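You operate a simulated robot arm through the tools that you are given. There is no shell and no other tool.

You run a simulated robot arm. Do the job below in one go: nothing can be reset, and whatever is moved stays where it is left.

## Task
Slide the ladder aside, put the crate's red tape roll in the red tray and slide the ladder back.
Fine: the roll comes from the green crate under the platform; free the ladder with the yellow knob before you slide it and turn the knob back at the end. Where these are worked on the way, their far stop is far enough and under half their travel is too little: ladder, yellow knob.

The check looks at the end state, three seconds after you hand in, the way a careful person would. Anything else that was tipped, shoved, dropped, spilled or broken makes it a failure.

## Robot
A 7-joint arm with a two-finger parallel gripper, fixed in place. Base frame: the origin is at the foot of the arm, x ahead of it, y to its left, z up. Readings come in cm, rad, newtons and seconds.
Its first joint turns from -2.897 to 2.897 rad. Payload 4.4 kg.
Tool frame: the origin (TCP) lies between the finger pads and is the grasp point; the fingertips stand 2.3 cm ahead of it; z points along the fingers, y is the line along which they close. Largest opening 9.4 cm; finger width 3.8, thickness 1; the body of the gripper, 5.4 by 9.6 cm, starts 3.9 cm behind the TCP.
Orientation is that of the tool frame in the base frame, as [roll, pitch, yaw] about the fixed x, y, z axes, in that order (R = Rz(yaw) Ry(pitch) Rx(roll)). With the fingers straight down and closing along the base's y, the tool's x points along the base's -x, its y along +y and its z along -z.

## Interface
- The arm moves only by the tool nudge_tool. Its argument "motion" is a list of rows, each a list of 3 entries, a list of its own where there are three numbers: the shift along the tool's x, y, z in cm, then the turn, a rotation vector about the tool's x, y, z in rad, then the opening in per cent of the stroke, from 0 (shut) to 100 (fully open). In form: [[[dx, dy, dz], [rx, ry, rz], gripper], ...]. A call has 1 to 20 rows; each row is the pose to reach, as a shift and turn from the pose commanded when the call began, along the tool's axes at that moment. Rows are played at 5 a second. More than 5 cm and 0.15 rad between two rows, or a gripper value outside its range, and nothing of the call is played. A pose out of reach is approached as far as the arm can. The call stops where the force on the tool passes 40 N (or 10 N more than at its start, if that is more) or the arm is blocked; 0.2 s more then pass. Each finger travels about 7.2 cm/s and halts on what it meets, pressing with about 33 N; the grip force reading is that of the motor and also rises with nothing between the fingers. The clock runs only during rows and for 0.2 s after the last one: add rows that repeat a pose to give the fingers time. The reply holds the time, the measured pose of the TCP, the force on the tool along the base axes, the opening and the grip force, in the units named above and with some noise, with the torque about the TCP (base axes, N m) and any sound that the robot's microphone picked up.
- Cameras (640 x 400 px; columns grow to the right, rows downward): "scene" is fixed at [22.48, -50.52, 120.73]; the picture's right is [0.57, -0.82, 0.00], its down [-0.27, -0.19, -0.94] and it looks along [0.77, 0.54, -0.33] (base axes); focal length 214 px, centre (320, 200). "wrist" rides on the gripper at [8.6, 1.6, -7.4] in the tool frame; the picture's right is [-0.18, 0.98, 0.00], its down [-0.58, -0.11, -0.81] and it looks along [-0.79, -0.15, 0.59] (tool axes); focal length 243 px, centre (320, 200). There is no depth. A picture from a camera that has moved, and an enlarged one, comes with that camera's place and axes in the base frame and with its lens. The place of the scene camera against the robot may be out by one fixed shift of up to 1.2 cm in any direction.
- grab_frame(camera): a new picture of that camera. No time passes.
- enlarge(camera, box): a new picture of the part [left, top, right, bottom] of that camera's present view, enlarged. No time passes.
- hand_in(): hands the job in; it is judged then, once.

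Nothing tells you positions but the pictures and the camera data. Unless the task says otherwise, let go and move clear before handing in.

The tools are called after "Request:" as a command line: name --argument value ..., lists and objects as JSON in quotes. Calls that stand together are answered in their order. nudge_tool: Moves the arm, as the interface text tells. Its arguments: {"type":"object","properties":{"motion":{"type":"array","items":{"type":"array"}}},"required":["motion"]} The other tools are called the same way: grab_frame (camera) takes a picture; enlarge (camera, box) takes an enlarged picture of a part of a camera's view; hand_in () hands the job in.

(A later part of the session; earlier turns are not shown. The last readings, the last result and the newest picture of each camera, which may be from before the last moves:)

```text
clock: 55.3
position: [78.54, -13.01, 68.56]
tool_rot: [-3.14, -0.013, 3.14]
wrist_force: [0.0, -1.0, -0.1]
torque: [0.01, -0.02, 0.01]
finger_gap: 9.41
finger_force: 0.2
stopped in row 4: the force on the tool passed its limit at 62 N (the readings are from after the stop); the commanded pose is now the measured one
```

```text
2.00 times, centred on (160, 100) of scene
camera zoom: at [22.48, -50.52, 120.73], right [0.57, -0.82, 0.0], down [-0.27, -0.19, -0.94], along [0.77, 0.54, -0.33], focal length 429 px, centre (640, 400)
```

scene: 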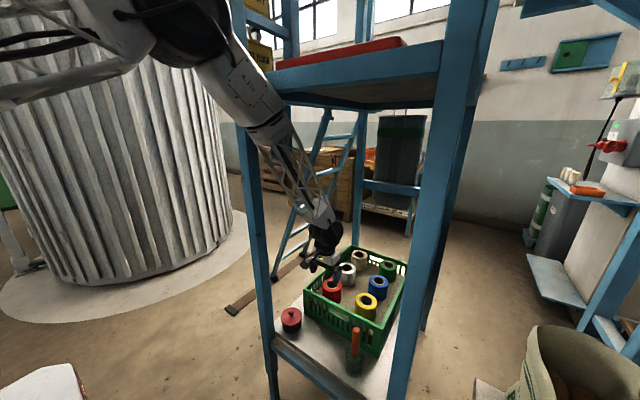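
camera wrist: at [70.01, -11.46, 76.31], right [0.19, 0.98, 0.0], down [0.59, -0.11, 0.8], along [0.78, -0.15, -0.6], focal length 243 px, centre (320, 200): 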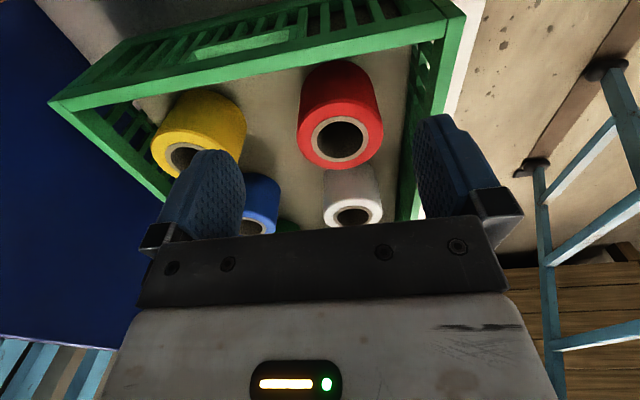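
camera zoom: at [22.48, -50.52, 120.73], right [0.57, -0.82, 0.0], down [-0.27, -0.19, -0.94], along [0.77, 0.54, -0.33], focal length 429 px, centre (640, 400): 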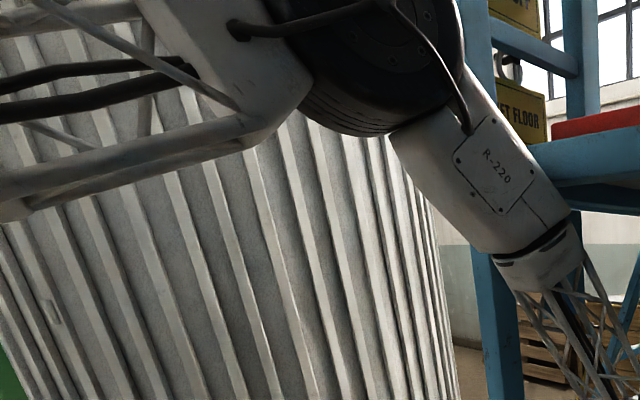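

The forearm block touched the platform's front beam because I came in too high. I'll back out a bit, go lower and tilt the tool forward about 35°, which keeps the wrist lower and further back and leaves the forearm more clearance under the beam.

Request:
nudge_tool --motion '[[[4, 0, 0], [0, 0, 0], 100], [[8, 0, 0.5], [0, 0, 0], 100], [[12, 0, 1.5], [0, 0, 0], 100], [[16, 0, 3], [0, -0.1, 0], 100], [[17, 0, 4], [0, -0.22, 0], 100], [[17, 0, 4.5], [0, -0.35, 0], 100], [[17, 0, 4.5], [0, -0.48, 0], 100], [[17, 0, 4.5], [0, -0.61, 0], 100], [[17, 0, 4.5], [0, -0.61, 0], 100]]'

Request:
grab_frame --camera "scene"

Request:
grab_frame --camera "wrist"

```text
clock: 57.3
position: [62.74, -13.09, 64.38]
tool_rot: [-3.11, 0.596, -3.081]
wrist_force: [3.2, -2.4, 2.4]
torque: [0.09, 0.25, -0.05]
finger_gap: 9.4
finger_force: 0.1
out of reach, approached as far as the arm can: row 8
```

```text
taken
```

scene: 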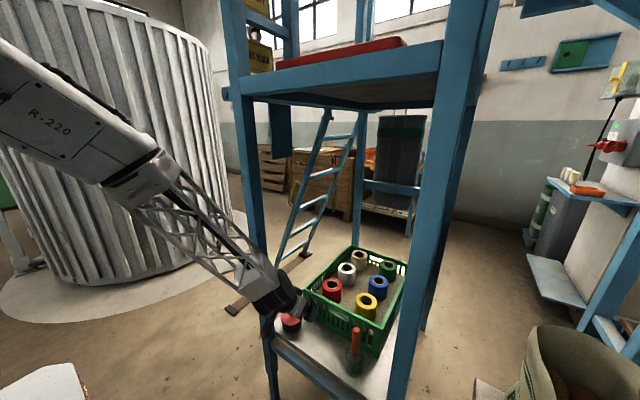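

```text
taken
camera wrist: at [51.28, -11.92, 65.85], right [0.11, 0.99, 0.08], down [0.03, -0.08, 1.0], along [0.99, -0.11, -0.04], focal length 243 px, centre (320, 200)
```

wrist: 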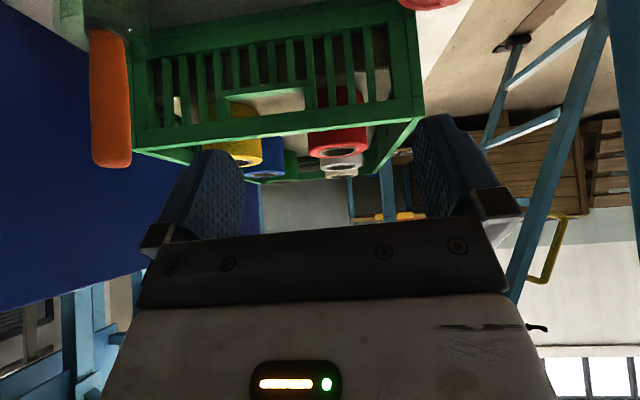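

The tilt hit a wrist limit and the elbow swung left, toward the left post, which I don't want. I'll reduce the tilt to about 0.4 rad and check that the forearm comes back in line.

Request:
nudge_tool --motion '[[[0, 0, 0], [0.001, 0.1, 0.025], 100], [[0, 0, 0], [0.002, 0.196, 0.05], 100], [[0, 0, 0], [0.002, 0.196, 0.05], 100]]'

Request:
grab_frame --camera "scene"

```text
clock: 58.1
position: [62.83, -13.0, 64.37]
tool_rot: [3.119, 0.405, 3.089]
wrist_force: [0.2, 0.8, -0.3]
torque: [0.01, -0.03, -0.02]
finger_gap: 9.41
finger_force: 0.1
```

```text
taken
```

scene: 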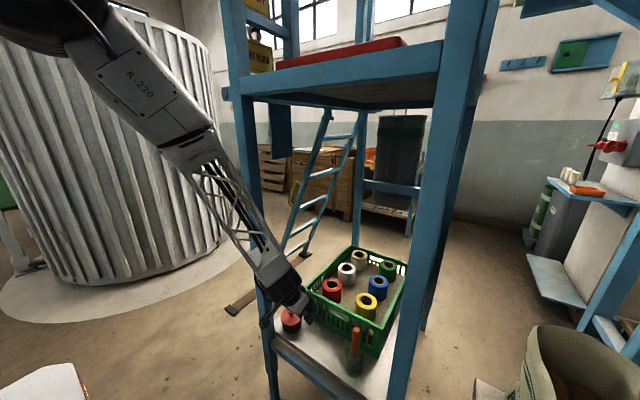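

The forearm is back up, though still leaning a little toward the left post. Yawing the tool about 35° to the left moves the wrist toward −y, away from that post, and keeps the pads vertical for a good grip, so I'll do that here first.

Request:
nudge_tool --motion '[[[0.5, 0, 0], [-0.052, 0, -0.121], 100], [[1, 0, 0], [-0.104, 0, -0.243], 100], [[1.5, 0, 0], [-0.156, 0, -0.364], 100], [[2, 0, 0], [-0.208, 0, -0.486], 100], [[2, 0, 0], [-0.26, 0, -0.607], 100], [[2, 0, 0], [-0.26, 0, -0.607], 100]]'

Request:
grab_frame --camera "scene"

Request:
grab_frame --camera "wrist"

```text
clock: 59.5
position: [60.9, -12.84, 63.67]
tool_rot: [3.127, 0.419, -2.532]
wrist_force: [0.8, -0.6, 0.6]
torque: [0.01, 0.02, 0.0]
finger_gap: 9.38
finger_force: 0.1
```

```text
taken
```

scene: 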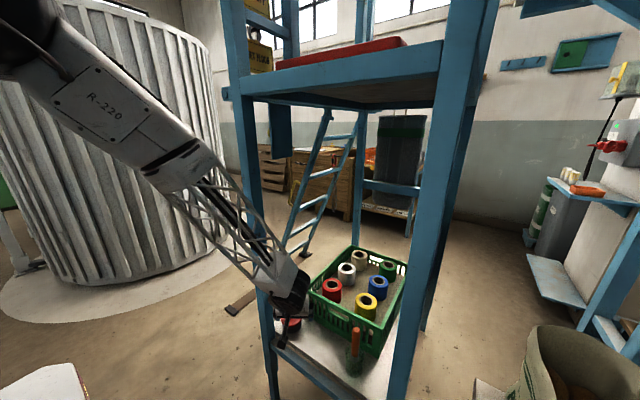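

```text
taken
camera wrist: at [51.07, -18.01, 67.08], right [-0.43, 0.9, 0.09], down [0.24, 0.02, 0.97], along [0.87, 0.44, -0.22], focal length 243 px, centre (320, 200)
```

wrist: 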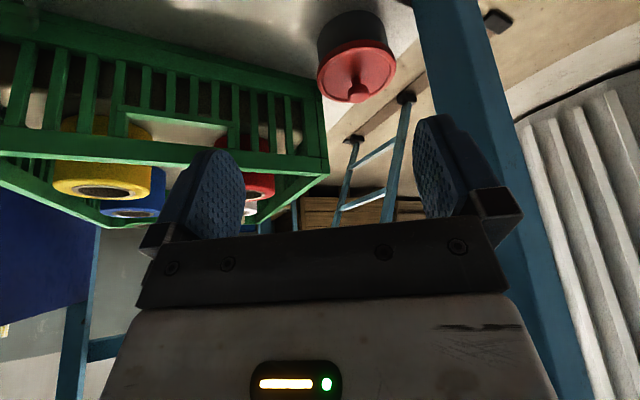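

The elbow leans toward whichever side the tool's heading falls relative to the arm plane. Heading the tool to the right should lean the elbow right, away from the left post and low under the beam. I'll yaw to about −40° from slightly further back.

Request:
nudge_tool --motion '[[[0.7, 0.6, -0.3], [0.053, 0, 0.12], 100], [[1.5, 1.1, -0.7], [0.107, 0, 0.239], 100], [[2.24, 1.72, -1], [0.16, 0, 0.359], 100], [[2.24, 1.72, -1], [0.213, 0, 0.479], 100], [[2.24, 1.72, -1], [0.267, 0, 0.599], 100], [[2.24, 1.72, -1], [0.32, 0, 0.718], 100], [[2.24, 1.72, -1], [0.373, 0, 0.838], 100], [[2.24, 1.72, -1], [0.426, 0, 0.958], 100], [[2.24, 1.72, -1], [0.48, 0, 1.077], 100], [[2.24, 1.72, -1], [0.533, 0, 1.197], 100], [[2.24, 1.72, -1], [0.533, 0, 1.197], 100]]'

Request:
grab_frame --camera "scene"

Request:
grab_frame --camera "wrist"

```text
clock: 61.9
position: [57.86, -12.95, 63.71]
tool_rot: [3.136, 0.405, 2.443]
wrist_force: [-0.4, -0.5, 0.6]
torque: [-0.02, 0.01, -0.03]
finger_gap: 9.37
finger_force: 0.1
```

```text
taken
```

scene: 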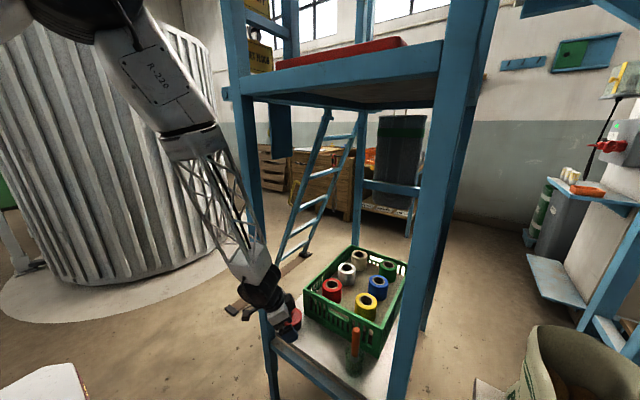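

```text
taken
camera wrist: at [50.57, -4.78, 67.22], right [0.76, 0.65, 0.08], down [0.09, -0.23, 0.97], along [0.64, -0.73, -0.23], focal length 243 px, centre (320, 200)
```

wrist: 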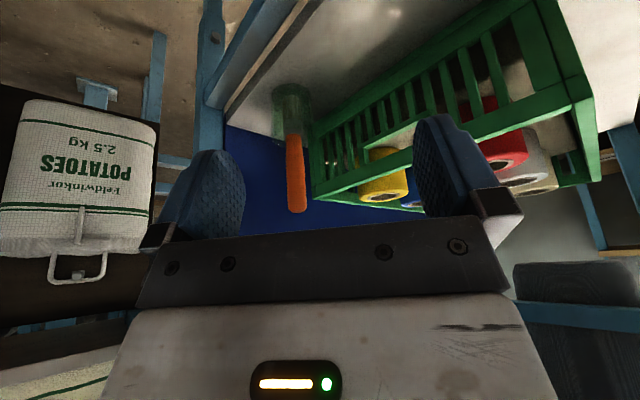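

Request:
enlarge --camera "scene" --box '[40, 0, 360, 320]'

Request:
enlarge --camera "scene" --box '[80, 30, 280, 180]'

```text
1.25 times, centred on (200, 160) of scene
camera zoom: at [22.48, -50.52, 120.73], right [0.57, -0.82, 0.0], down [-0.27, -0.19, -0.94], along [0.77, 0.54, -0.33], focal length 268 px, centre (470, 250)
```

zoom: 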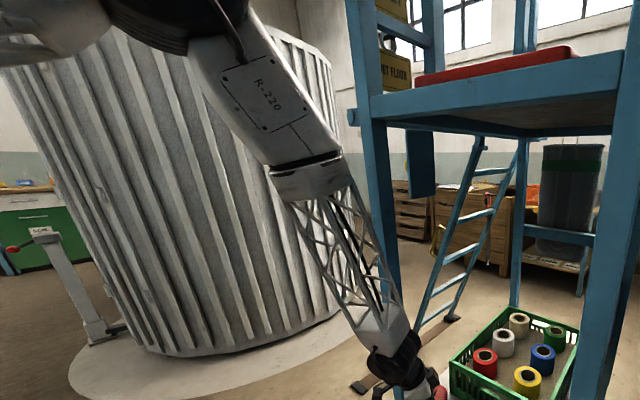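

```text
2.67 times, centred on (180, 105) of scene
camera zoom: at [22.48, -50.52, 120.73], right [0.57, -0.82, 0.0], down [-0.27, -0.19, -0.94], along [0.77, 0.54, -0.33], focal length 572 px, centre (693, 453)
```

zoom: 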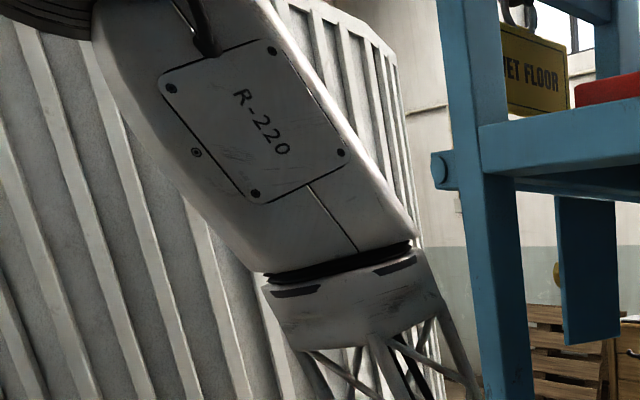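

The elbow is roughly in-plane now. I'll add more forward tilt at this heading and see which way it leans.

Request:
nudge_tool --motion '[[[0, 0, 0], [0, -0.1, 0], 100], [[0, 0, 0], [0, -0.2, 0], 100], [[0, 0, 0], [0, -0.3, 0], 100], [[0, 0, 0], [0, -0.3, 0], 100]]'

Request:
grab_frame --camera "scene"

```text
clock: 62.9
position: [57.87, -12.93, 63.59]
tool_rot: [3.137, 0.704, 2.443]
wrist_force: [-0.6, -0.1, -0.8]
torque: [0.01, 0.01, 0.0]
finger_gap: 9.42
finger_force: 0.0
```

```text
taken
```

scene: 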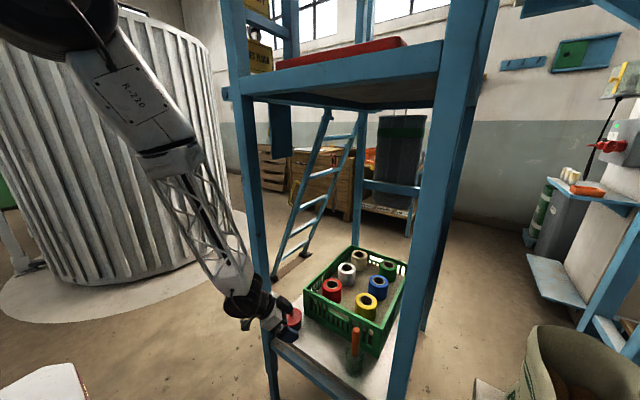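

There's no wrist limit at this heading and the post clearance is better than I first thought: its inner face is at y≈1.5. I'll go in low and slowly, easing to heading −20° and tilt 0.6, halfway first.

Request:
nudge_tool --motion '[[[-0.82, 0.98, 0.81], [-0.012, 0.006, -0.015], 100], [[-1.63, 1.96, 1.62], [-0.024, 0.011, -0.031], 100], [[-2.45, 2.95, 2.43], [-0.035, 0.017, -0.046], 100], [[-3.27, 3.93, 3.24], [-0.047, 0.023, -0.062], 100], [[-4.08, 4.91, 4.06], [-0.059, 0.028, -0.077], 100], [[-4.9, 5.89, 4.87], [-0.071, 0.034, -0.093], 100], [[-5.72, 6.87, 5.68], [-0.083, 0.04, -0.108], 100], [[-6.53, 7.85, 6.49], [-0.095, 0.045, -0.124], 100], [[-7.35, 8.84, 7.3], [-0.107, 0.051, -0.139], 100], [[-8.17, 9.82, 8.11], [-0.118, 0.057, -0.154], 100]]'

Request:
grab_frame --camera "scene"

Request:
grab_frame --camera "wrist"

```text
clock: 65.1
position: [73.06, -12.74, 62.75]
tool_rot: [3.141, 0.646, 2.642]
wrist_force: [0.3, -0.7, -0.1]
torque: [0.0, -0.01, -0.01]
finger_gap: 9.4
finger_force: 0.0
```

```text
taken
```

scene: 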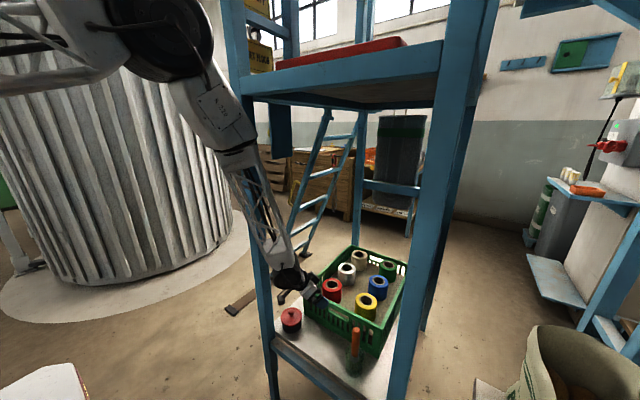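

```text
taken
camera wrist: at [63.84, -5.92, 63.57], right [0.6, 0.79, 0.11], down [-0.07, -0.08, 0.99], along [0.8, -0.6, 0.01], focal length 243 px, centre (320, 200)
```

wrist: 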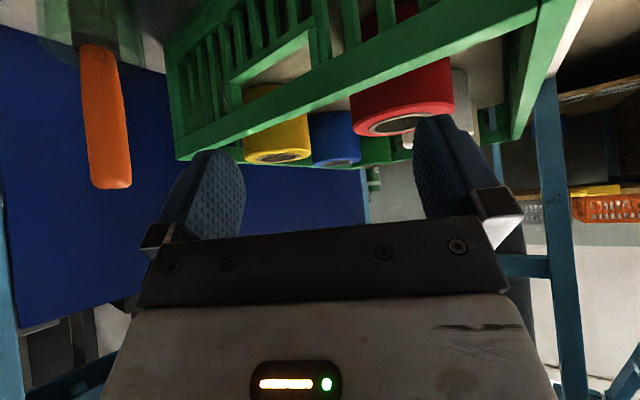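

Halfway in with no contact and the arm in line. I'll continue slowly at 1 cm per step to right above the roll.

Request:
nudge_tool --motion '[[[-0.64, 0.49, 0.61], [-0.008, -0.005, -0.01], 100], [[-1.28, 0.98, 1.22], [-0.015, -0.009, -0.02], 100], [[-1.91, 1.46, 1.83], [-0.022, -0.014, -0.03], 100], [[-2.55, 1.95, 2.44], [-0.03, -0.018, -0.04], 100], [[-3.19, 2.44, 3.05], [-0.038, -0.022, -0.05], 100], [[-3.82, 2.93, 3.67], [-0.045, -0.027, -0.06], 100], [[-4.46, 3.42, 4.28], [-0.052, -0.032, -0.07], 100], [[-5.1, 3.9, 4.89], [-0.06, -0.036, -0.08], 100], [[-5.74, 4.39, 5.5], [-0.068, -0.04, -0.09], 100], [[-6.38, 4.88, 6.11], [-0.075, -0.045, -0.1], 100]]'

Request:
grab_frame --camera "scene"

Request:
grab_frame --camera "wrist"

```text
clock: 67.3
position: [83.08, -12.59, 61.76]
tool_rot: [-3.136, 0.692, 2.768]
wrist_force: [0.2, 0.2, 0.5]
torque: [-0.01, 0.01, 0.05]
finger_gap: 9.4
finger_force: 0.1
```

```text
taken
```

scene: 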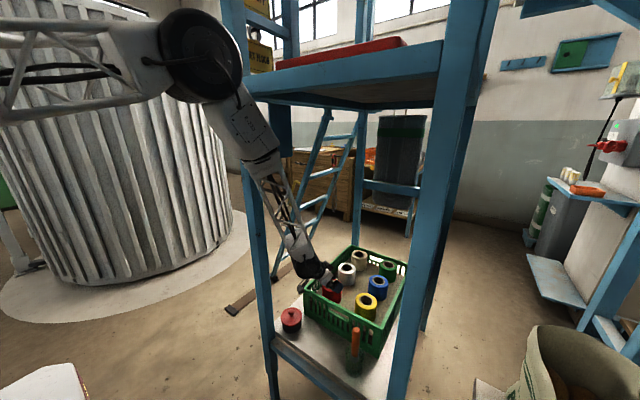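

```text
taken
camera wrist: at [73.05, -6.96, 62.01], right [0.49, 0.86, 0.11], down [-0.1, -0.07, 0.99], along [0.86, -0.5, 0.05], focal length 243 px, centre (320, 200)
```

wrist: 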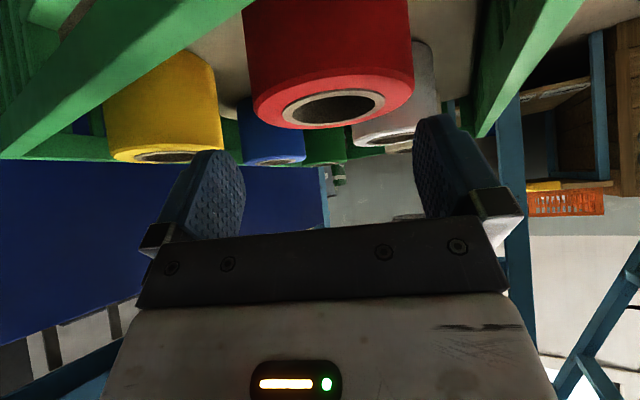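

Still no contact and I'm nearly above the roll. Zooming in to check centring before descending.

Request:
enlarge --camera "wrist" --box '[220, 0, 460, 220]'

Request:
enlarge --camera "scene" --box '[260, 220, 420, 340]'

Request:
enlarge --camera "scene" --box '[140, 0, 340, 150]'

```text
1.82 times, centred on (340, 110) of wrist
camera zoom: at [73.05, -6.96, 62.01], right [0.49, 0.86, 0.11], down [-0.1, -0.07, 0.99], along [0.86, -0.5, 0.05], focal length 441 px, centre (284, 364)
```

zoom: 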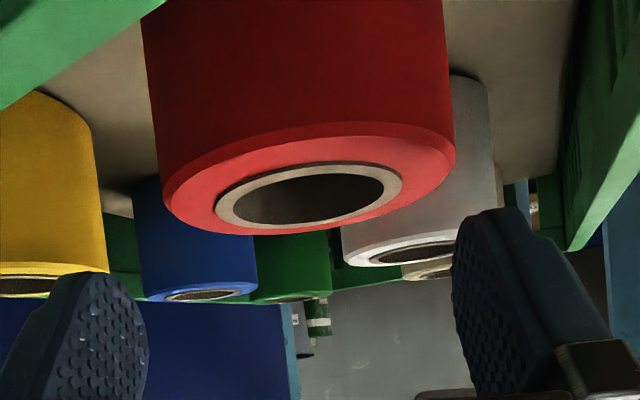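

```text
3.33 times, centred on (340, 280) of scene
camera zoom: at [22.48, -50.52, 120.73], right [0.57, -0.82, 0.0], down [-0.27, -0.19, -0.94], along [0.77, 0.54, -0.33], focal length 715 px, centre (253, -67)
```

zoom: 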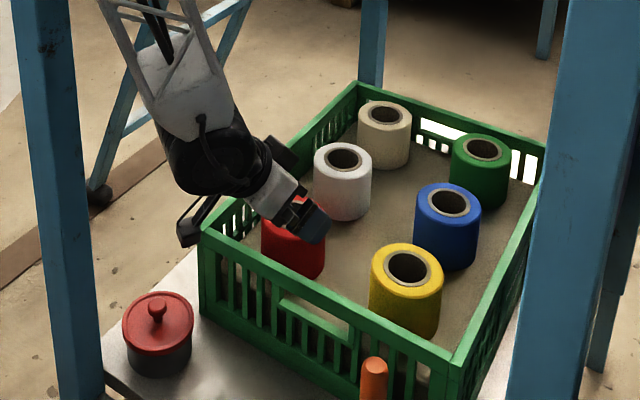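

```text
2.67 times, centred on (240, 75) of scene
camera zoom: at [22.48, -50.52, 120.73], right [0.57, -0.82, 0.0], down [-0.27, -0.19, -0.94], along [0.77, 0.54, -0.33], focal length 572 px, centre (533, 533)
```

zoom: 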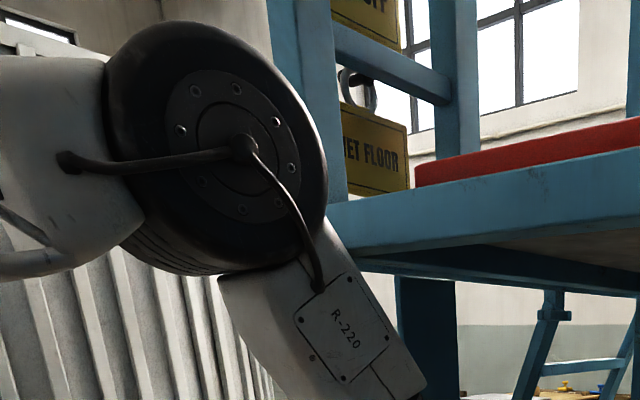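

The roll centre is confirmed at about (85.0, −12.5). I'll line up above it and descend slowly with the fingers straddling it.

Request:
nudge_tool --motion '[[[-0.68, 0.37, 0.56], [0, 0, 0], 100], [[-1.36, 0.75, 1.13], [0, 0, 0], 100], [[-0.98, 0.75, 1.59], [0, 0, 0], 100], [[-0.6, 0.75, 2.05], [0, 0, 0], 100], [[-0.21, 0.75, 2.52], [0, 0, 0], 100], [[0.17, 0.75, 2.98], [0, 0, 0], 100], [[0.17, 0.75, 2.98], [0, 0, 0], 100]]'

Request:
grab_frame --camera "scene"

Request:
grab_frame --camera "wrist"

```text
clock: 68.9
position: [84.84, -12.67, 59.21]
tool_rot: [-3.137, 0.693, 2.768]
wrist_force: [-0.1, 0.5, 0.9]
torque: [-0.01, -0.02, 0.02]
finger_gap: 9.39
finger_force: 0.0
```

```text
taken
```

scene: 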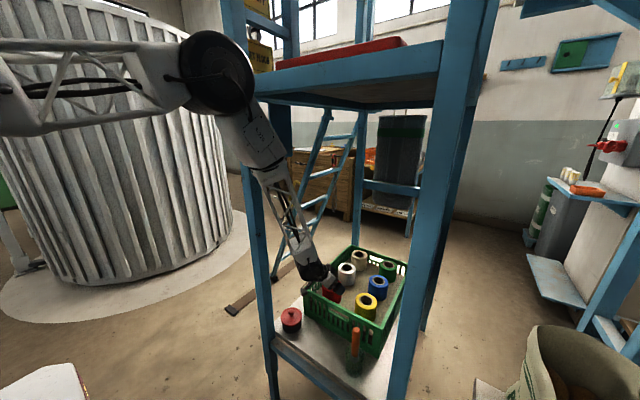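

```text
taken
camera wrist: at [74.88, -6.97, 59.56], right [0.49, 0.86, 0.11], down [-0.1, -0.07, 0.99], along [0.86, -0.5, 0.05], focal length 243 px, centre (320, 200)
```

wrist: 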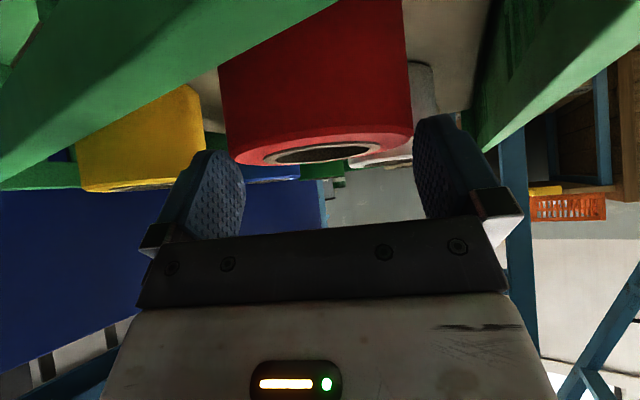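

The elbow drum is close to the beam's front face, so I'll descend only what's needed, in 0.4 cm steps, to about z=57.6.

Request:
nudge_tool --motion '[[[0.17, 0.15, 0.37], [0, 0, 0], 100], [[0.43, 0.15, 0.68], [0, 0, 0], 100], [[0.68, 0.15, 0.99], [0, 0, 0], 100], [[0.94, 0.15, 1.3], [0, 0, 0], 100], [[0.94, 0.15, 1.3], [0, 0, 0], 100]]'

Request:
enlarge --camera "scene" --box '[140, 0, 340, 150]'

Request:
grab_frame --camera "wrist"

```text
clock: 70.1
position: [85.1, -12.6, 57.83]
tool_rot: [-3.139, 0.694, 2.77]
wrist_force: [-0.1, -1.1, -0.9]
torque: [0.04, -0.01, -0.02]
finger_gap: 9.39
finger_force: 0.0
```

```text
2.67 times, centred on (240, 75) of scene
camera zoom: at [22.48, -50.52, 120.73], right [0.57, -0.82, 0.0], down [-0.27, -0.19, -0.94], along [0.77, 0.54, -0.33], focal length 572 px, centre (533, 533)
```

zoom: 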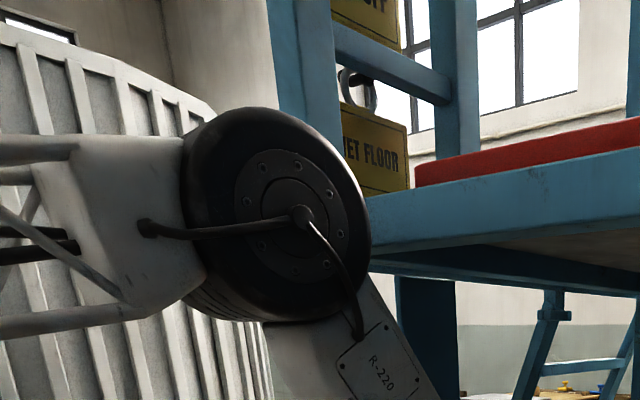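

```text
taken
camera wrist: at [75.05, -6.91, 58.08], right [0.49, 0.86, 0.11], down [-0.1, -0.07, 0.99], along [0.86, -0.5, 0.05], focal length 243 px, centre (320, 200)
```

wrist: 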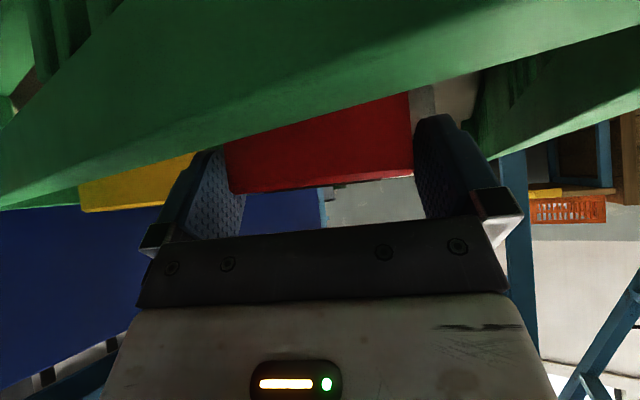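

No contact, the roll is centred between the fingers, and there's about 2 cm to the beam. Down another 0.5 cm, then close.

Request:
nudge_tool --motion '[[[0.32, 0, 0.38], [0, 0, 0], 100], [[0.32, 0, 0.38], [0, 0, 0], 100], [[0.32, 0, 0.38], [0, 0, 0], 0], [[0.32, 0, 0.38], [0, 0, 0], 0], [[0.32, 0, 0.38], [0, 0, 0], 0]]'

Request:
grab_frame --camera "wrist"

Request:
enlarge --camera "scene" --box '[260, 220, 420, 340]'

```text
clock: 71.3
position: [85.02, -12.72, 57.17]
tool_rot: [-3.138, 0.691, 2.77]
wrist_force: [0.7, -0.9, 0.1]
torque: [-0.04, -0.07, -0.02]
finger_gap: 8.09
finger_force: 33.2
```

```text
taken
camera wrist: at [75.04, -6.93, 57.54], right [0.49, 0.86, 0.11], down [-0.1, -0.07, 0.99], along [0.86, -0.5, 0.05], focal length 243 px, centre (320, 200)
```

wrist: 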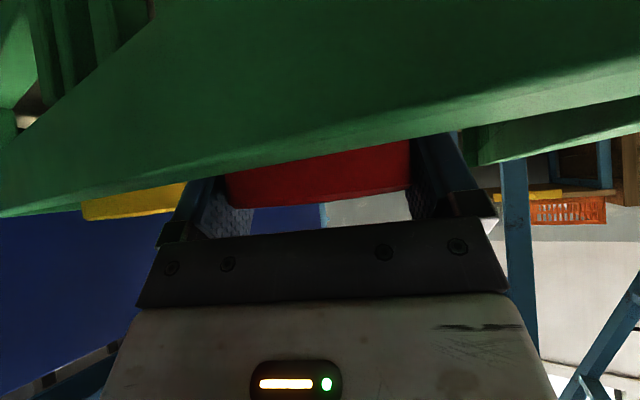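

```text
3.33 times, centred on (340, 280) of scene
camera zoom: at [22.48, -50.52, 120.73], right [0.57, -0.82, 0.0], down [-0.27, -0.19, -0.94], along [0.77, 0.54, -0.33], focal length 715 px, centre (253, -67)
```

zoom: 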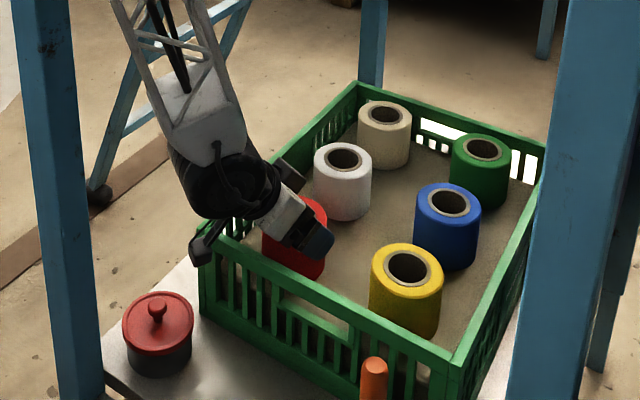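

The grip is solid at 8.09 cm. I'll lift straight up 8 cm to clear the rim, keeping clear of the beam.

Request:
nudge_tool --motion '[[[-0.51, 0, -0.62], [0, 0, 0], 0], [[-1.02, 0, -1.23], [0, 0, 0], 0], [[-1.53, 0, -1.85], [0, 0, 0], 0], [[-2.04, 0, -2.46], [0, 0, 0], 0], [[-2.55, 0, -3.08], [0, 0, 0], 0], [[-3.06, 0, -3.7], [0, 0, 0], 0], [[-3.57, 0, -4.31], [0, 0, 0], 0], [[-4.08, 0, -4.93], [0, 0, 0], 0], [[-4.59, 0, -5.54], [0, 0, 0], 0], [[-5.1, 0, -6.16], [0, 0, 0], 0]]'

Request:
grab_frame --camera "scene"

Request:
enlarge --camera "scene" --box '[260, 220, 420, 340]'

Request:
grab_frame --camera "wrist"

```text
clock: 73.5
position: [85.09, -12.6, 65.39]
tool_rot: [-3.135, 0.691, 2.767]
wrist_force: [-1.1, 0.3, -1.5]
torque: [-0.03, -0.01, -0.02]
finger_gap: 8.11
finger_force: 32.6
```

```text
taken
```

scene: 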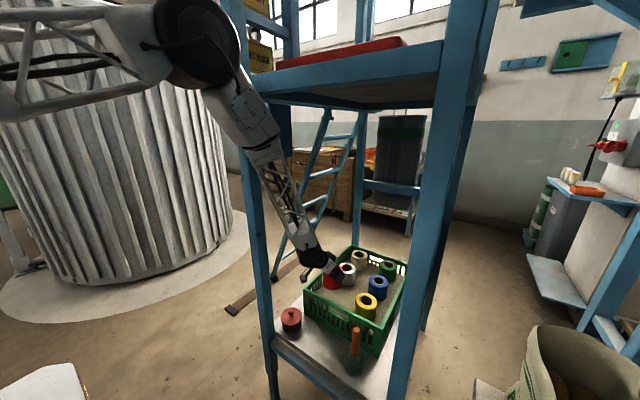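

```text
3.33 times, centred on (340, 280) of scene
camera zoom: at [22.48, -50.52, 120.73], right [0.57, -0.82, 0.0], down [-0.27, -0.19, -0.94], along [0.77, 0.54, -0.33], focal length 715 px, centre (253, -67)
```

zoom: 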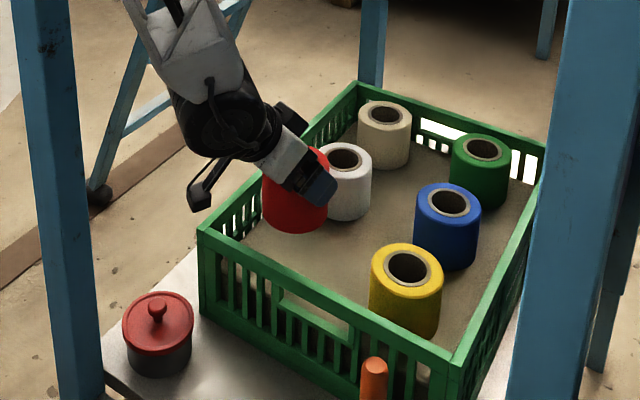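

```text
taken
camera wrist: at [75.05, -6.97, 65.55], right [0.49, 0.86, 0.11], down [-0.1, -0.07, 0.99], along [0.86, -0.5, 0.05], focal length 243 px, centre (320, 200)
```

wrist: 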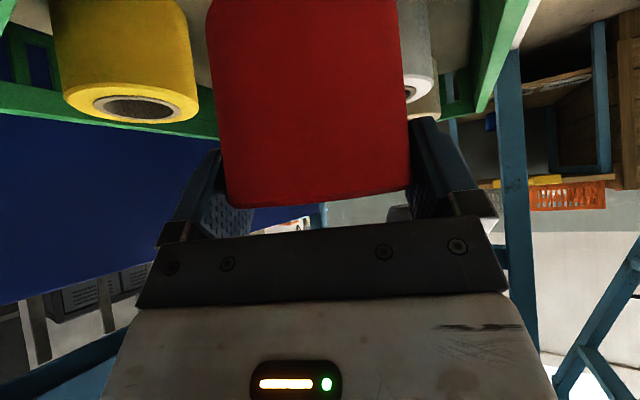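

The roll is lifted clear of the rim by about 2.5 cm. I'll withdraw through the opening along the way I came, yawing back as I go.

Request:
nudge_tool --motion '[[[1.28, -0.65, -1.06], [0.015, 0, 0.018], 0], [[2.56, -1.3, -2.12], [0.03, 0, 0.036], 0], [[3.84, -1.95, -3.18], [0.045, 0, 0.054], 0], [[5.11, -2.6, -4.24], [0.06, 0, 0.073], 0], [[6.39, -3.25, -5.3], [0.075, 0, 0.091], 0], [[7.67, -3.9, -6.36], [0.09, 0, 0.109], 0], [[8.95, -4.55, -7.43], [0.105, 0, 0.127], 0], [[10.23, -5.2, -8.49], [0.12, 0, 0.145], 0], [[11.5, -5.85, -9.55], [0.135, 0, 0.163], 0], [[12.8, -6.5, -10.6], [0.15, 0, 0.181], 0], [[14.06, -7.15, -11.67], [0.165, 0, 0.2], 0], [[15.34, -7.8, -12.73], [0.18, 0, 0.218], 0], [[16.6, -8.45, -13.8], [0.195, 0, 0.236], 0], [[17.9, -9.1, -14.85], [0.21, 0, 0.254], 0]]'

Request:
grab_frame --camera "scene"

Request:
grab_frame --camera "wrist"

```text
clock: 76.5
position: [60.19, -12.58, 65.39]
tool_rot: [-3.139, 0.693, 2.436]
wrist_force: [0.8, -0.3, -1.4]
torque: [0.01, -0.04, 0.0]
finger_gap: 8.13
finger_force: 33.3
```

```text
taken
```

scene: 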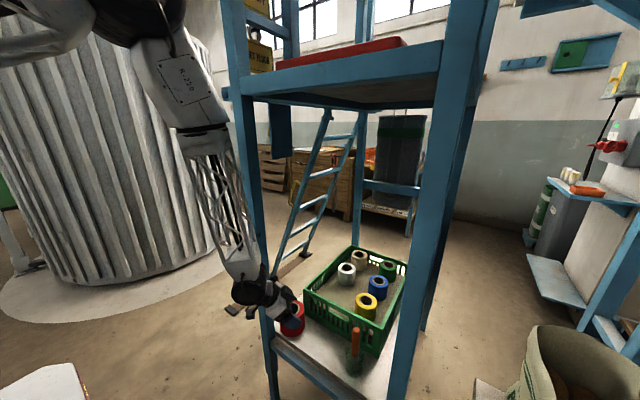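

```text
taken
camera wrist: at [52.62, -3.93, 65.68], right [0.75, 0.66, 0.12], down [-0.12, -0.04, 0.99], along [0.66, -0.75, 0.05], focal length 243 px, centre (320, 200)
```

wrist: 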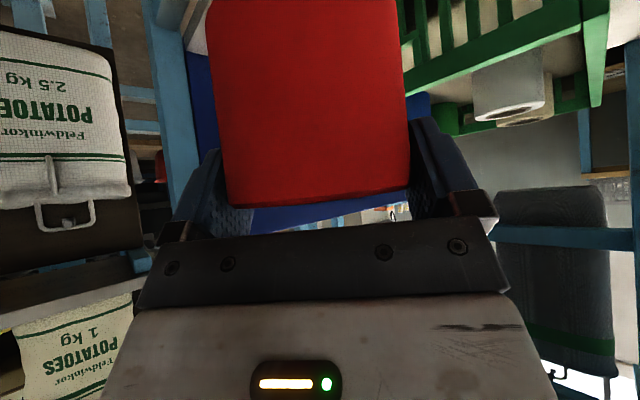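

The roll is out of the opening. I'll move back to x≈45 and rise in front of the platform, keeping the same tilt so the roll stays upright.

Request:
nudge_tool --motion '[[[2.2, -2.43, -1.83], [0, 0, 0], 0], [[4.4, -4.86, -3.65], [0, 0, 0], 0], [[6.6, -7.29, -5.48], [0, 0, 0], 0], [[8.79, -9.72, -7.3], [0, 0, 0], 0], [[5.99, -9.72, -10.67], [0, 0, 0], 0], [[3.2, -9.72, -14.03], [0, 0, 0], 0], [[0.4, -9.72, -17.4], [0, 0, 0], 0], [[-2.39, -9.72, -20.76], [0, 0, 0], 0], [[-5.18, -9.72, -24.1], [0, 0, 0], 0], [[-7.98, -9.72, -27.5], [0, 0, 0], 0], [[-10.8, -9.72, -30.9], [0, 0, 0], 0], [[-13.6, -9.72, -34.2], [0, 0, 0], 0]]'

Request:
grab_frame --camera "scene"

```text
clock: 79.1
position: [45.3, -12.91, 100.32]
tool_rot: [-3.139, 0.692, 2.438]
wrist_force: [0.1, 0.8, -1.1]
torque: [-0.02, -0.04, 0.02]
finger_gap: 8.1
finger_force: 33.0
```

```text
taken
```

scene: 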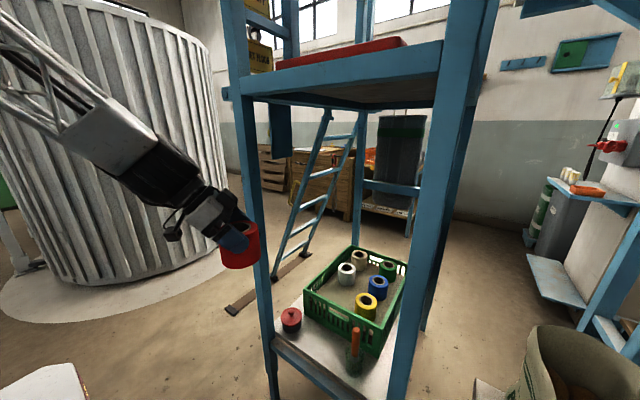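

Request:
nudge_tool --motion '[[[-2.81, 0, -3.38], [0, 0, 0], 0], [[-5.62, 0, -6.77], [0, 0, 0], 0], [[-8.43, 0, -10.15], [0, 0, 0], 0], [[-11.25, 0, -13.53], [0, 0, 0], 0], [[-14.06, 0, -16.9], [0, 0, 0], 0], [[-16.87, 0, -20.3], [0, 0, 0], 0], [[-19.68, 0, -23.7], [0, 0, 0], 0], [[-22.5, 0, -27.07], [0, 0, 0], 0], [[-25.3, 0, -30.45], [0, 0, 0], 0], [[-28.1, 0, -33.8], [0, 0, 0], 0], [[-30.9, 0, -37.2], [0, 0, 0], 0], [[-33.7, 0, -40.6], [0, 0, 0], 0]]'

Request:
grab_frame --camera "scene"

Request:
grab_frame --camera "wrist"

```text
clock: 81.7
position: [45.24, -12.63, 152.92]
tool_rot: [-3.137, 0.693, 2.439]
wrist_force: [0.9, 0.5, -0.9]
torque: [0.0, 0.0, -0.02]
finger_gap: 8.11
finger_force: 33.2
```

```text
taken
```

scene: 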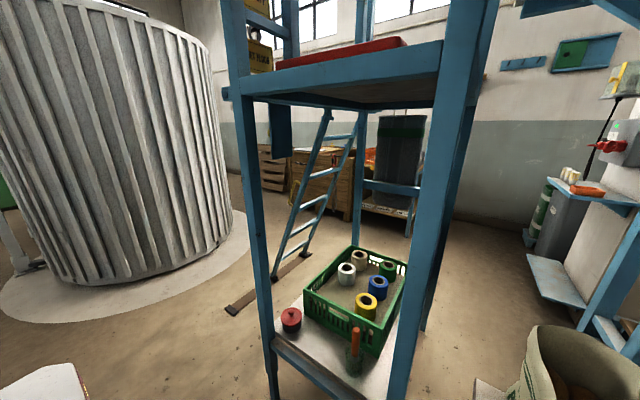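

```text
taken
camera wrist: at [37.6, -4.01, 153.23], right [0.75, 0.66, 0.11], down [-0.12, -0.04, 0.99], along [0.66, -0.75, 0.05], focal length 243 px, centre (320, 200)
```

wrist: 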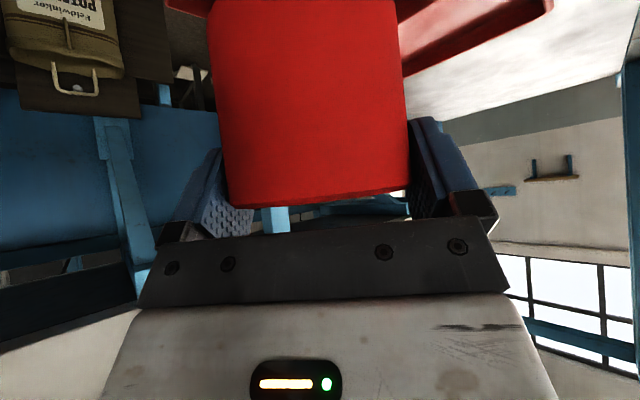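

Raised to z≈153 with the roll upright. From the views the tray spans about x 65–80, y −7…−38, with its rim near z=135. I'll move over its middle at (72.6, −22).

Request:
nudge_tool --motion '[[[-2.59, 1.33, 2.15], [0, 0, 0], 0], [[-5.18, 2.65, 4.3], [0, 0, 0], 0], [[-7.76, 3.98, 6.45], [0, 0, 0], 0], [[-10.35, 5.3, 8.6], [0, 0, 0], 0], [[-12.94, 6.63, 10.75], [0, 0, 0], 0], [[-15.53, 7.95, 12.9], [0, 0, 0], 0], [[-18.1, 9.28, 15.05], [0, 0, 0], 0], [[-20.7, 10.6, 17.2], [0, 0, 0], 0], [[-20.7, 10.6, 17.2], [0, 0, 0], 0]]'

Request:
grab_frame --camera "scene"

Request:
grab_frame --camera "wrist"

```text
clock: 83.7
position: [72.5, -21.95, 153.1]
tool_rot: [-3.139, 0.692, 2.438]
wrist_force: [0.0, 0.2, -1.9]
torque: [-0.05, 0.02, 0.01]
finger_gap: 8.1
finger_force: 33.0
```

```text
taken
```

scene: 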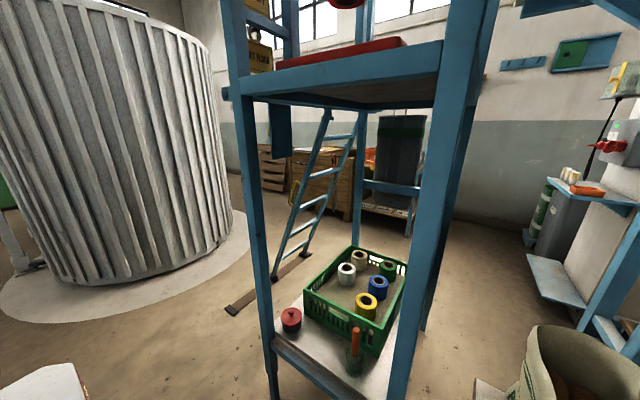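

```text
taken
camera wrist: at [64.88, -13.26, 153.39], right [0.75, 0.66, 0.11], down [-0.12, -0.04, 0.99], along [0.66, -0.75, 0.05], focal length 243 px, centre (320, 200)
```

wrist: 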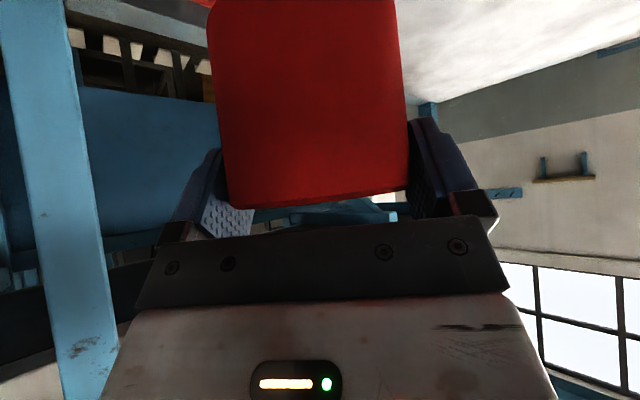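

The roll hangs above the middle of the tray. I'll lower to just above the tray floor and check from the scene camera.

Request:
nudge_tool --motion '[[[1.34, 0, 1.61], [0, 0, 0], 0], [[2.68, 0, 3.23], [0, 0, 0], 0], [[4.03, 0, 4.84], [0, 0, 0], 0], [[5.37, 0, 6.46], [0, 0, 0], 0], [[6.39, 0, 7.69], [0, 0, 0], 0], [[6.39, 0, 7.69], [0, 0, 0], 0]]'

Request:
grab_frame --camera "scene"

Request:
enlarge --camera "scene" --box '[260, 0, 420, 100]'

Request:
grab_frame --camera "wrist"

```text
clock: 85.1
position: [72.78, -21.7, 142.95]
tool_rot: [-3.137, 0.693, 2.439]
wrist_force: [-0.1, -0.2, -1.1]
torque: [-0.01, 0.01, 0.02]
finger_gap: 8.12
finger_force: 33.0
```

```text
taken
```

scene: 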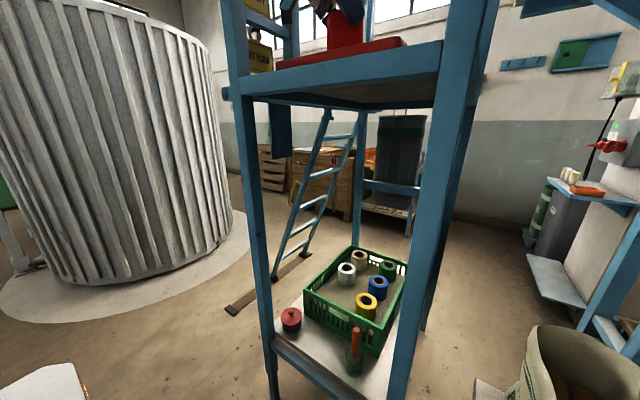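

```text
4.00 times, centred on (340, 50) of scene
camera zoom: at [22.48, -50.52, 120.73], right [0.57, -0.82, 0.0], down [-0.27, -0.19, -0.94], along [0.77, 0.54, -0.33], focal length 858 px, centre (240, 800)
```

zoom: 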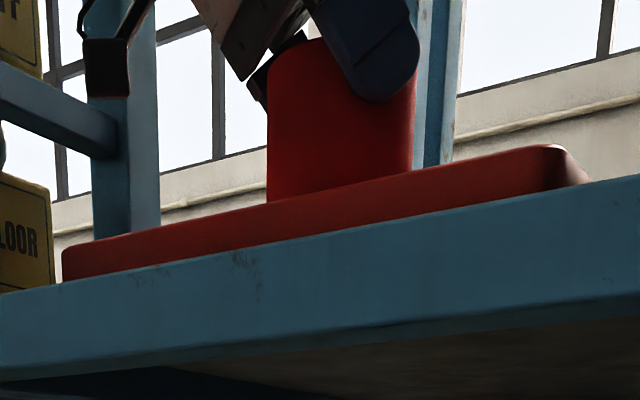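

```text
taken
camera wrist: at [65.08, -13.0, 143.22], right [0.75, 0.66, 0.11], down [-0.12, -0.04, 0.99], along [0.66, -0.75, 0.05], focal length 243 px, centre (320, 200)
```

wrist: 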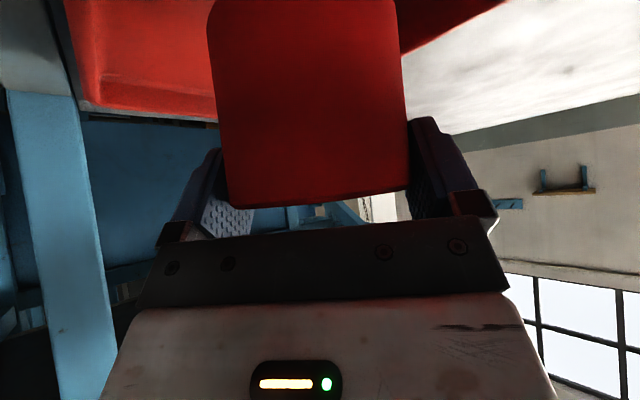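

The roll is over the tray interior, about 2–3 cm above its floor. I'll lower in small steps until it touches.

Request:
nudge_tool --motion '[[[0.26, 0, 0.31], [0, 0, 0], 0], [[0.51, 0, 0.62], [0, 0, 0], 0], [[0.77, 0, 0.92], [0, 0, 0], 0], [[1.02, 0, 1.23], [0, 0, 0], 0], [[1.15, 0, 1.38], [0, 0, 0], 0], [[1.15, 0, 1.38], [0, 0, 0], 0]]'

```text
clock: 86.5
position: [72.63, -21.64, 141.29]
tool_rot: [-3.138, 0.693, 2.438]
wrist_force: [-0.2, 1.1, -1.1]
torque: [0.01, -0.02, -0.06]
finger_gap: 8.12
finger_force: 32.5
```

Request:
nudge_tool --motion '[[[0.16, 0, 0.19], [0, 0, 0], 0], [[0.32, 0, 0.38], [0, 0, 0], 0], [[0.48, 0, 0.58], [0, 0, 0], 0], [[0.48, 0, 0.58], [0, 0, 0], 0]]'

Request:
enlarge --camera "scene" --box '[260, 0, 420, 100]'

```text
clock: 87.5
position: [72.69, -21.75, 140.39]
tool_rot: [-3.138, 0.694, 2.439]
wrist_force: [-0.3, 0.3, -0.5]
torque: [-0.01, -0.03, 0.01]
finger_gap: 8.09
finger_force: 33.2
```

```text
4.00 times, centred on (340, 50) of scene
camera zoom: at [22.48, -50.52, 120.73], right [0.57, -0.82, 0.0], down [-0.27, -0.19, -0.94], along [0.77, 0.54, -0.33], focal length 858 px, centre (240, 800)
```

zoom: 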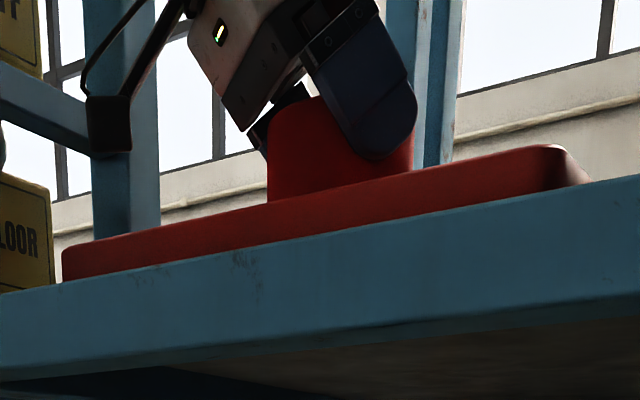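

Request:
nudge_tool --motion '[[[0.13, 0, 0.15], [0, 0, 0], 0], [[0.26, 0, 0.31], [0, 0, 0], 0], [[0.38, 0, 0.46], [0, 0, 0], 0], [[0.51, 0, 0.62], [0, 0, 0], 0], [[0.51, 0, 0.62], [0, 0, 0], 0]]'

```text
clock: 88.7
position: [72.59, -21.65, 139.89]
tool_rot: [-3.138, 0.695, 2.439]
wrist_force: [-2.6, -2.6, 29.9]
torque: [0.01, -0.01, -0.23]
finger_gap: 8.15
finger_force: 33.7
```

Contact at about 30 N: the roll is standing on the tray floor. I'll ease up slightly, open, and rise straight up.

Request:
nudge_tool --motion '[[[-0.06, 0, -0.07], [0, 0, 0], 0], [[-0.06, 0, -0.07], [0, 0, 0], 100], [[-0.06, 0, -0.07], [0, 0, 0], 100], [[-0.06, 0, -0.07], [0, 0, 0], 100], [[-0.7, 0, -0.84], [0, 0, 0], 100], [[-1.5, 0, -1.8], [0, 0, 0], 100], [[-2.8, 0, -3.38], [0, 0, 0], 100], [[-4.8, 0, -5.78], [0, 0, 0], 100], [[-7.3, 0, -8.79], [0, 0, 0], 100], [[-9, 0, -10.8], [0, 0, 0], 100]]'

Request:
grab_frame --camera "wrist"

Request:
enlarge --camera "scene" --box '[260, 0, 420, 100]'

```text
clock: 90.9
position: [72.6, -21.65, 153.67]
tool_rot: [-3.136, 0.692, 2.438]
wrist_force: [0.4, 1.0, -0.3]
torque: [0.01, -0.03, 0.0]
finger_gap: 9.41
finger_force: 0.2
```

```text
taken
camera wrist: at [65.0, -13.01, 154.09], right [0.75, 0.66, 0.11], down [-0.12, -0.04, 0.99], along [0.66, -0.75, 0.05], focal length 243 px, centre (320, 200)
```

wrist: 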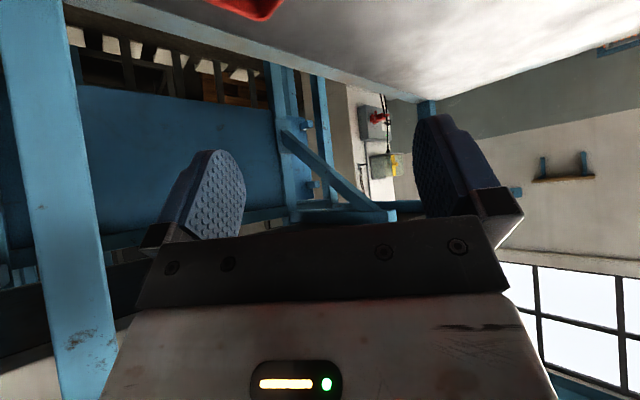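

```text
4.00 times, centred on (340, 50) of scene
camera zoom: at [22.48, -50.52, 120.73], right [0.57, -0.82, 0.0], down [-0.27, -0.19, -0.94], along [0.77, 0.54, -0.33], focal length 858 px, centre (240, 800)
```

zoom: 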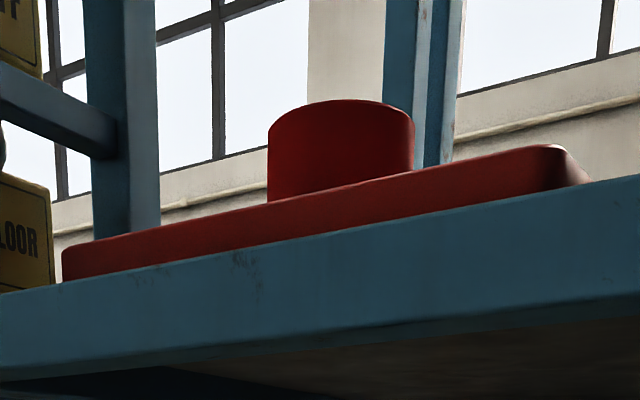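

The roll is standing freely in the tray. I'll retreat off the platform front and then swing around to the ladder side.

Request:
nudge_tool --motion '[[[2.59, -1.33, -2.15], [0, 0, 0], 100], [[5.18, -2.65, -4.3], [0, 0, 0], 100], [[7.76, -3.98, -6.45], [0, 0, 0], 100], [[10.35, -5.3, -8.6], [0, 0, 0], 80], [[12.94, -6.63, -10.75], [0, 0, 0], 60], [[15.53, -7.95, -12.9], [0, 0, 0], 60], [[18.1, -9.28, -15.05], [0, 0, 0], 60], [[20.7, -10.6, -17.2], [0, 0, 0], 60], [[20.7, -10.6, -17.2], [0, 0, 0], 60]]'

Request:
grab_frame --camera "wrist"

```text
clock: 92.9
position: [45.31, -12.29, 154.08]
tool_rot: [-3.138, 0.693, 2.438]
wrist_force: [0.0, 0.1, 0.3]
torque: [0.0, 0.01, -0.01]
finger_gap: 5.64
finger_force: 0.1
```

```text
taken
camera wrist: at [37.69, -3.66, 154.26], right [0.75, 0.66, 0.11], down [-0.12, -0.04, 0.99], along [0.66, -0.75, 0.05], focal length 243 px, centre (320, 200)
```

wrist: 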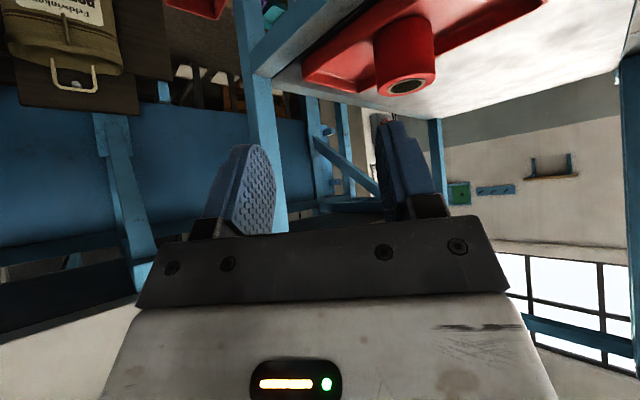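

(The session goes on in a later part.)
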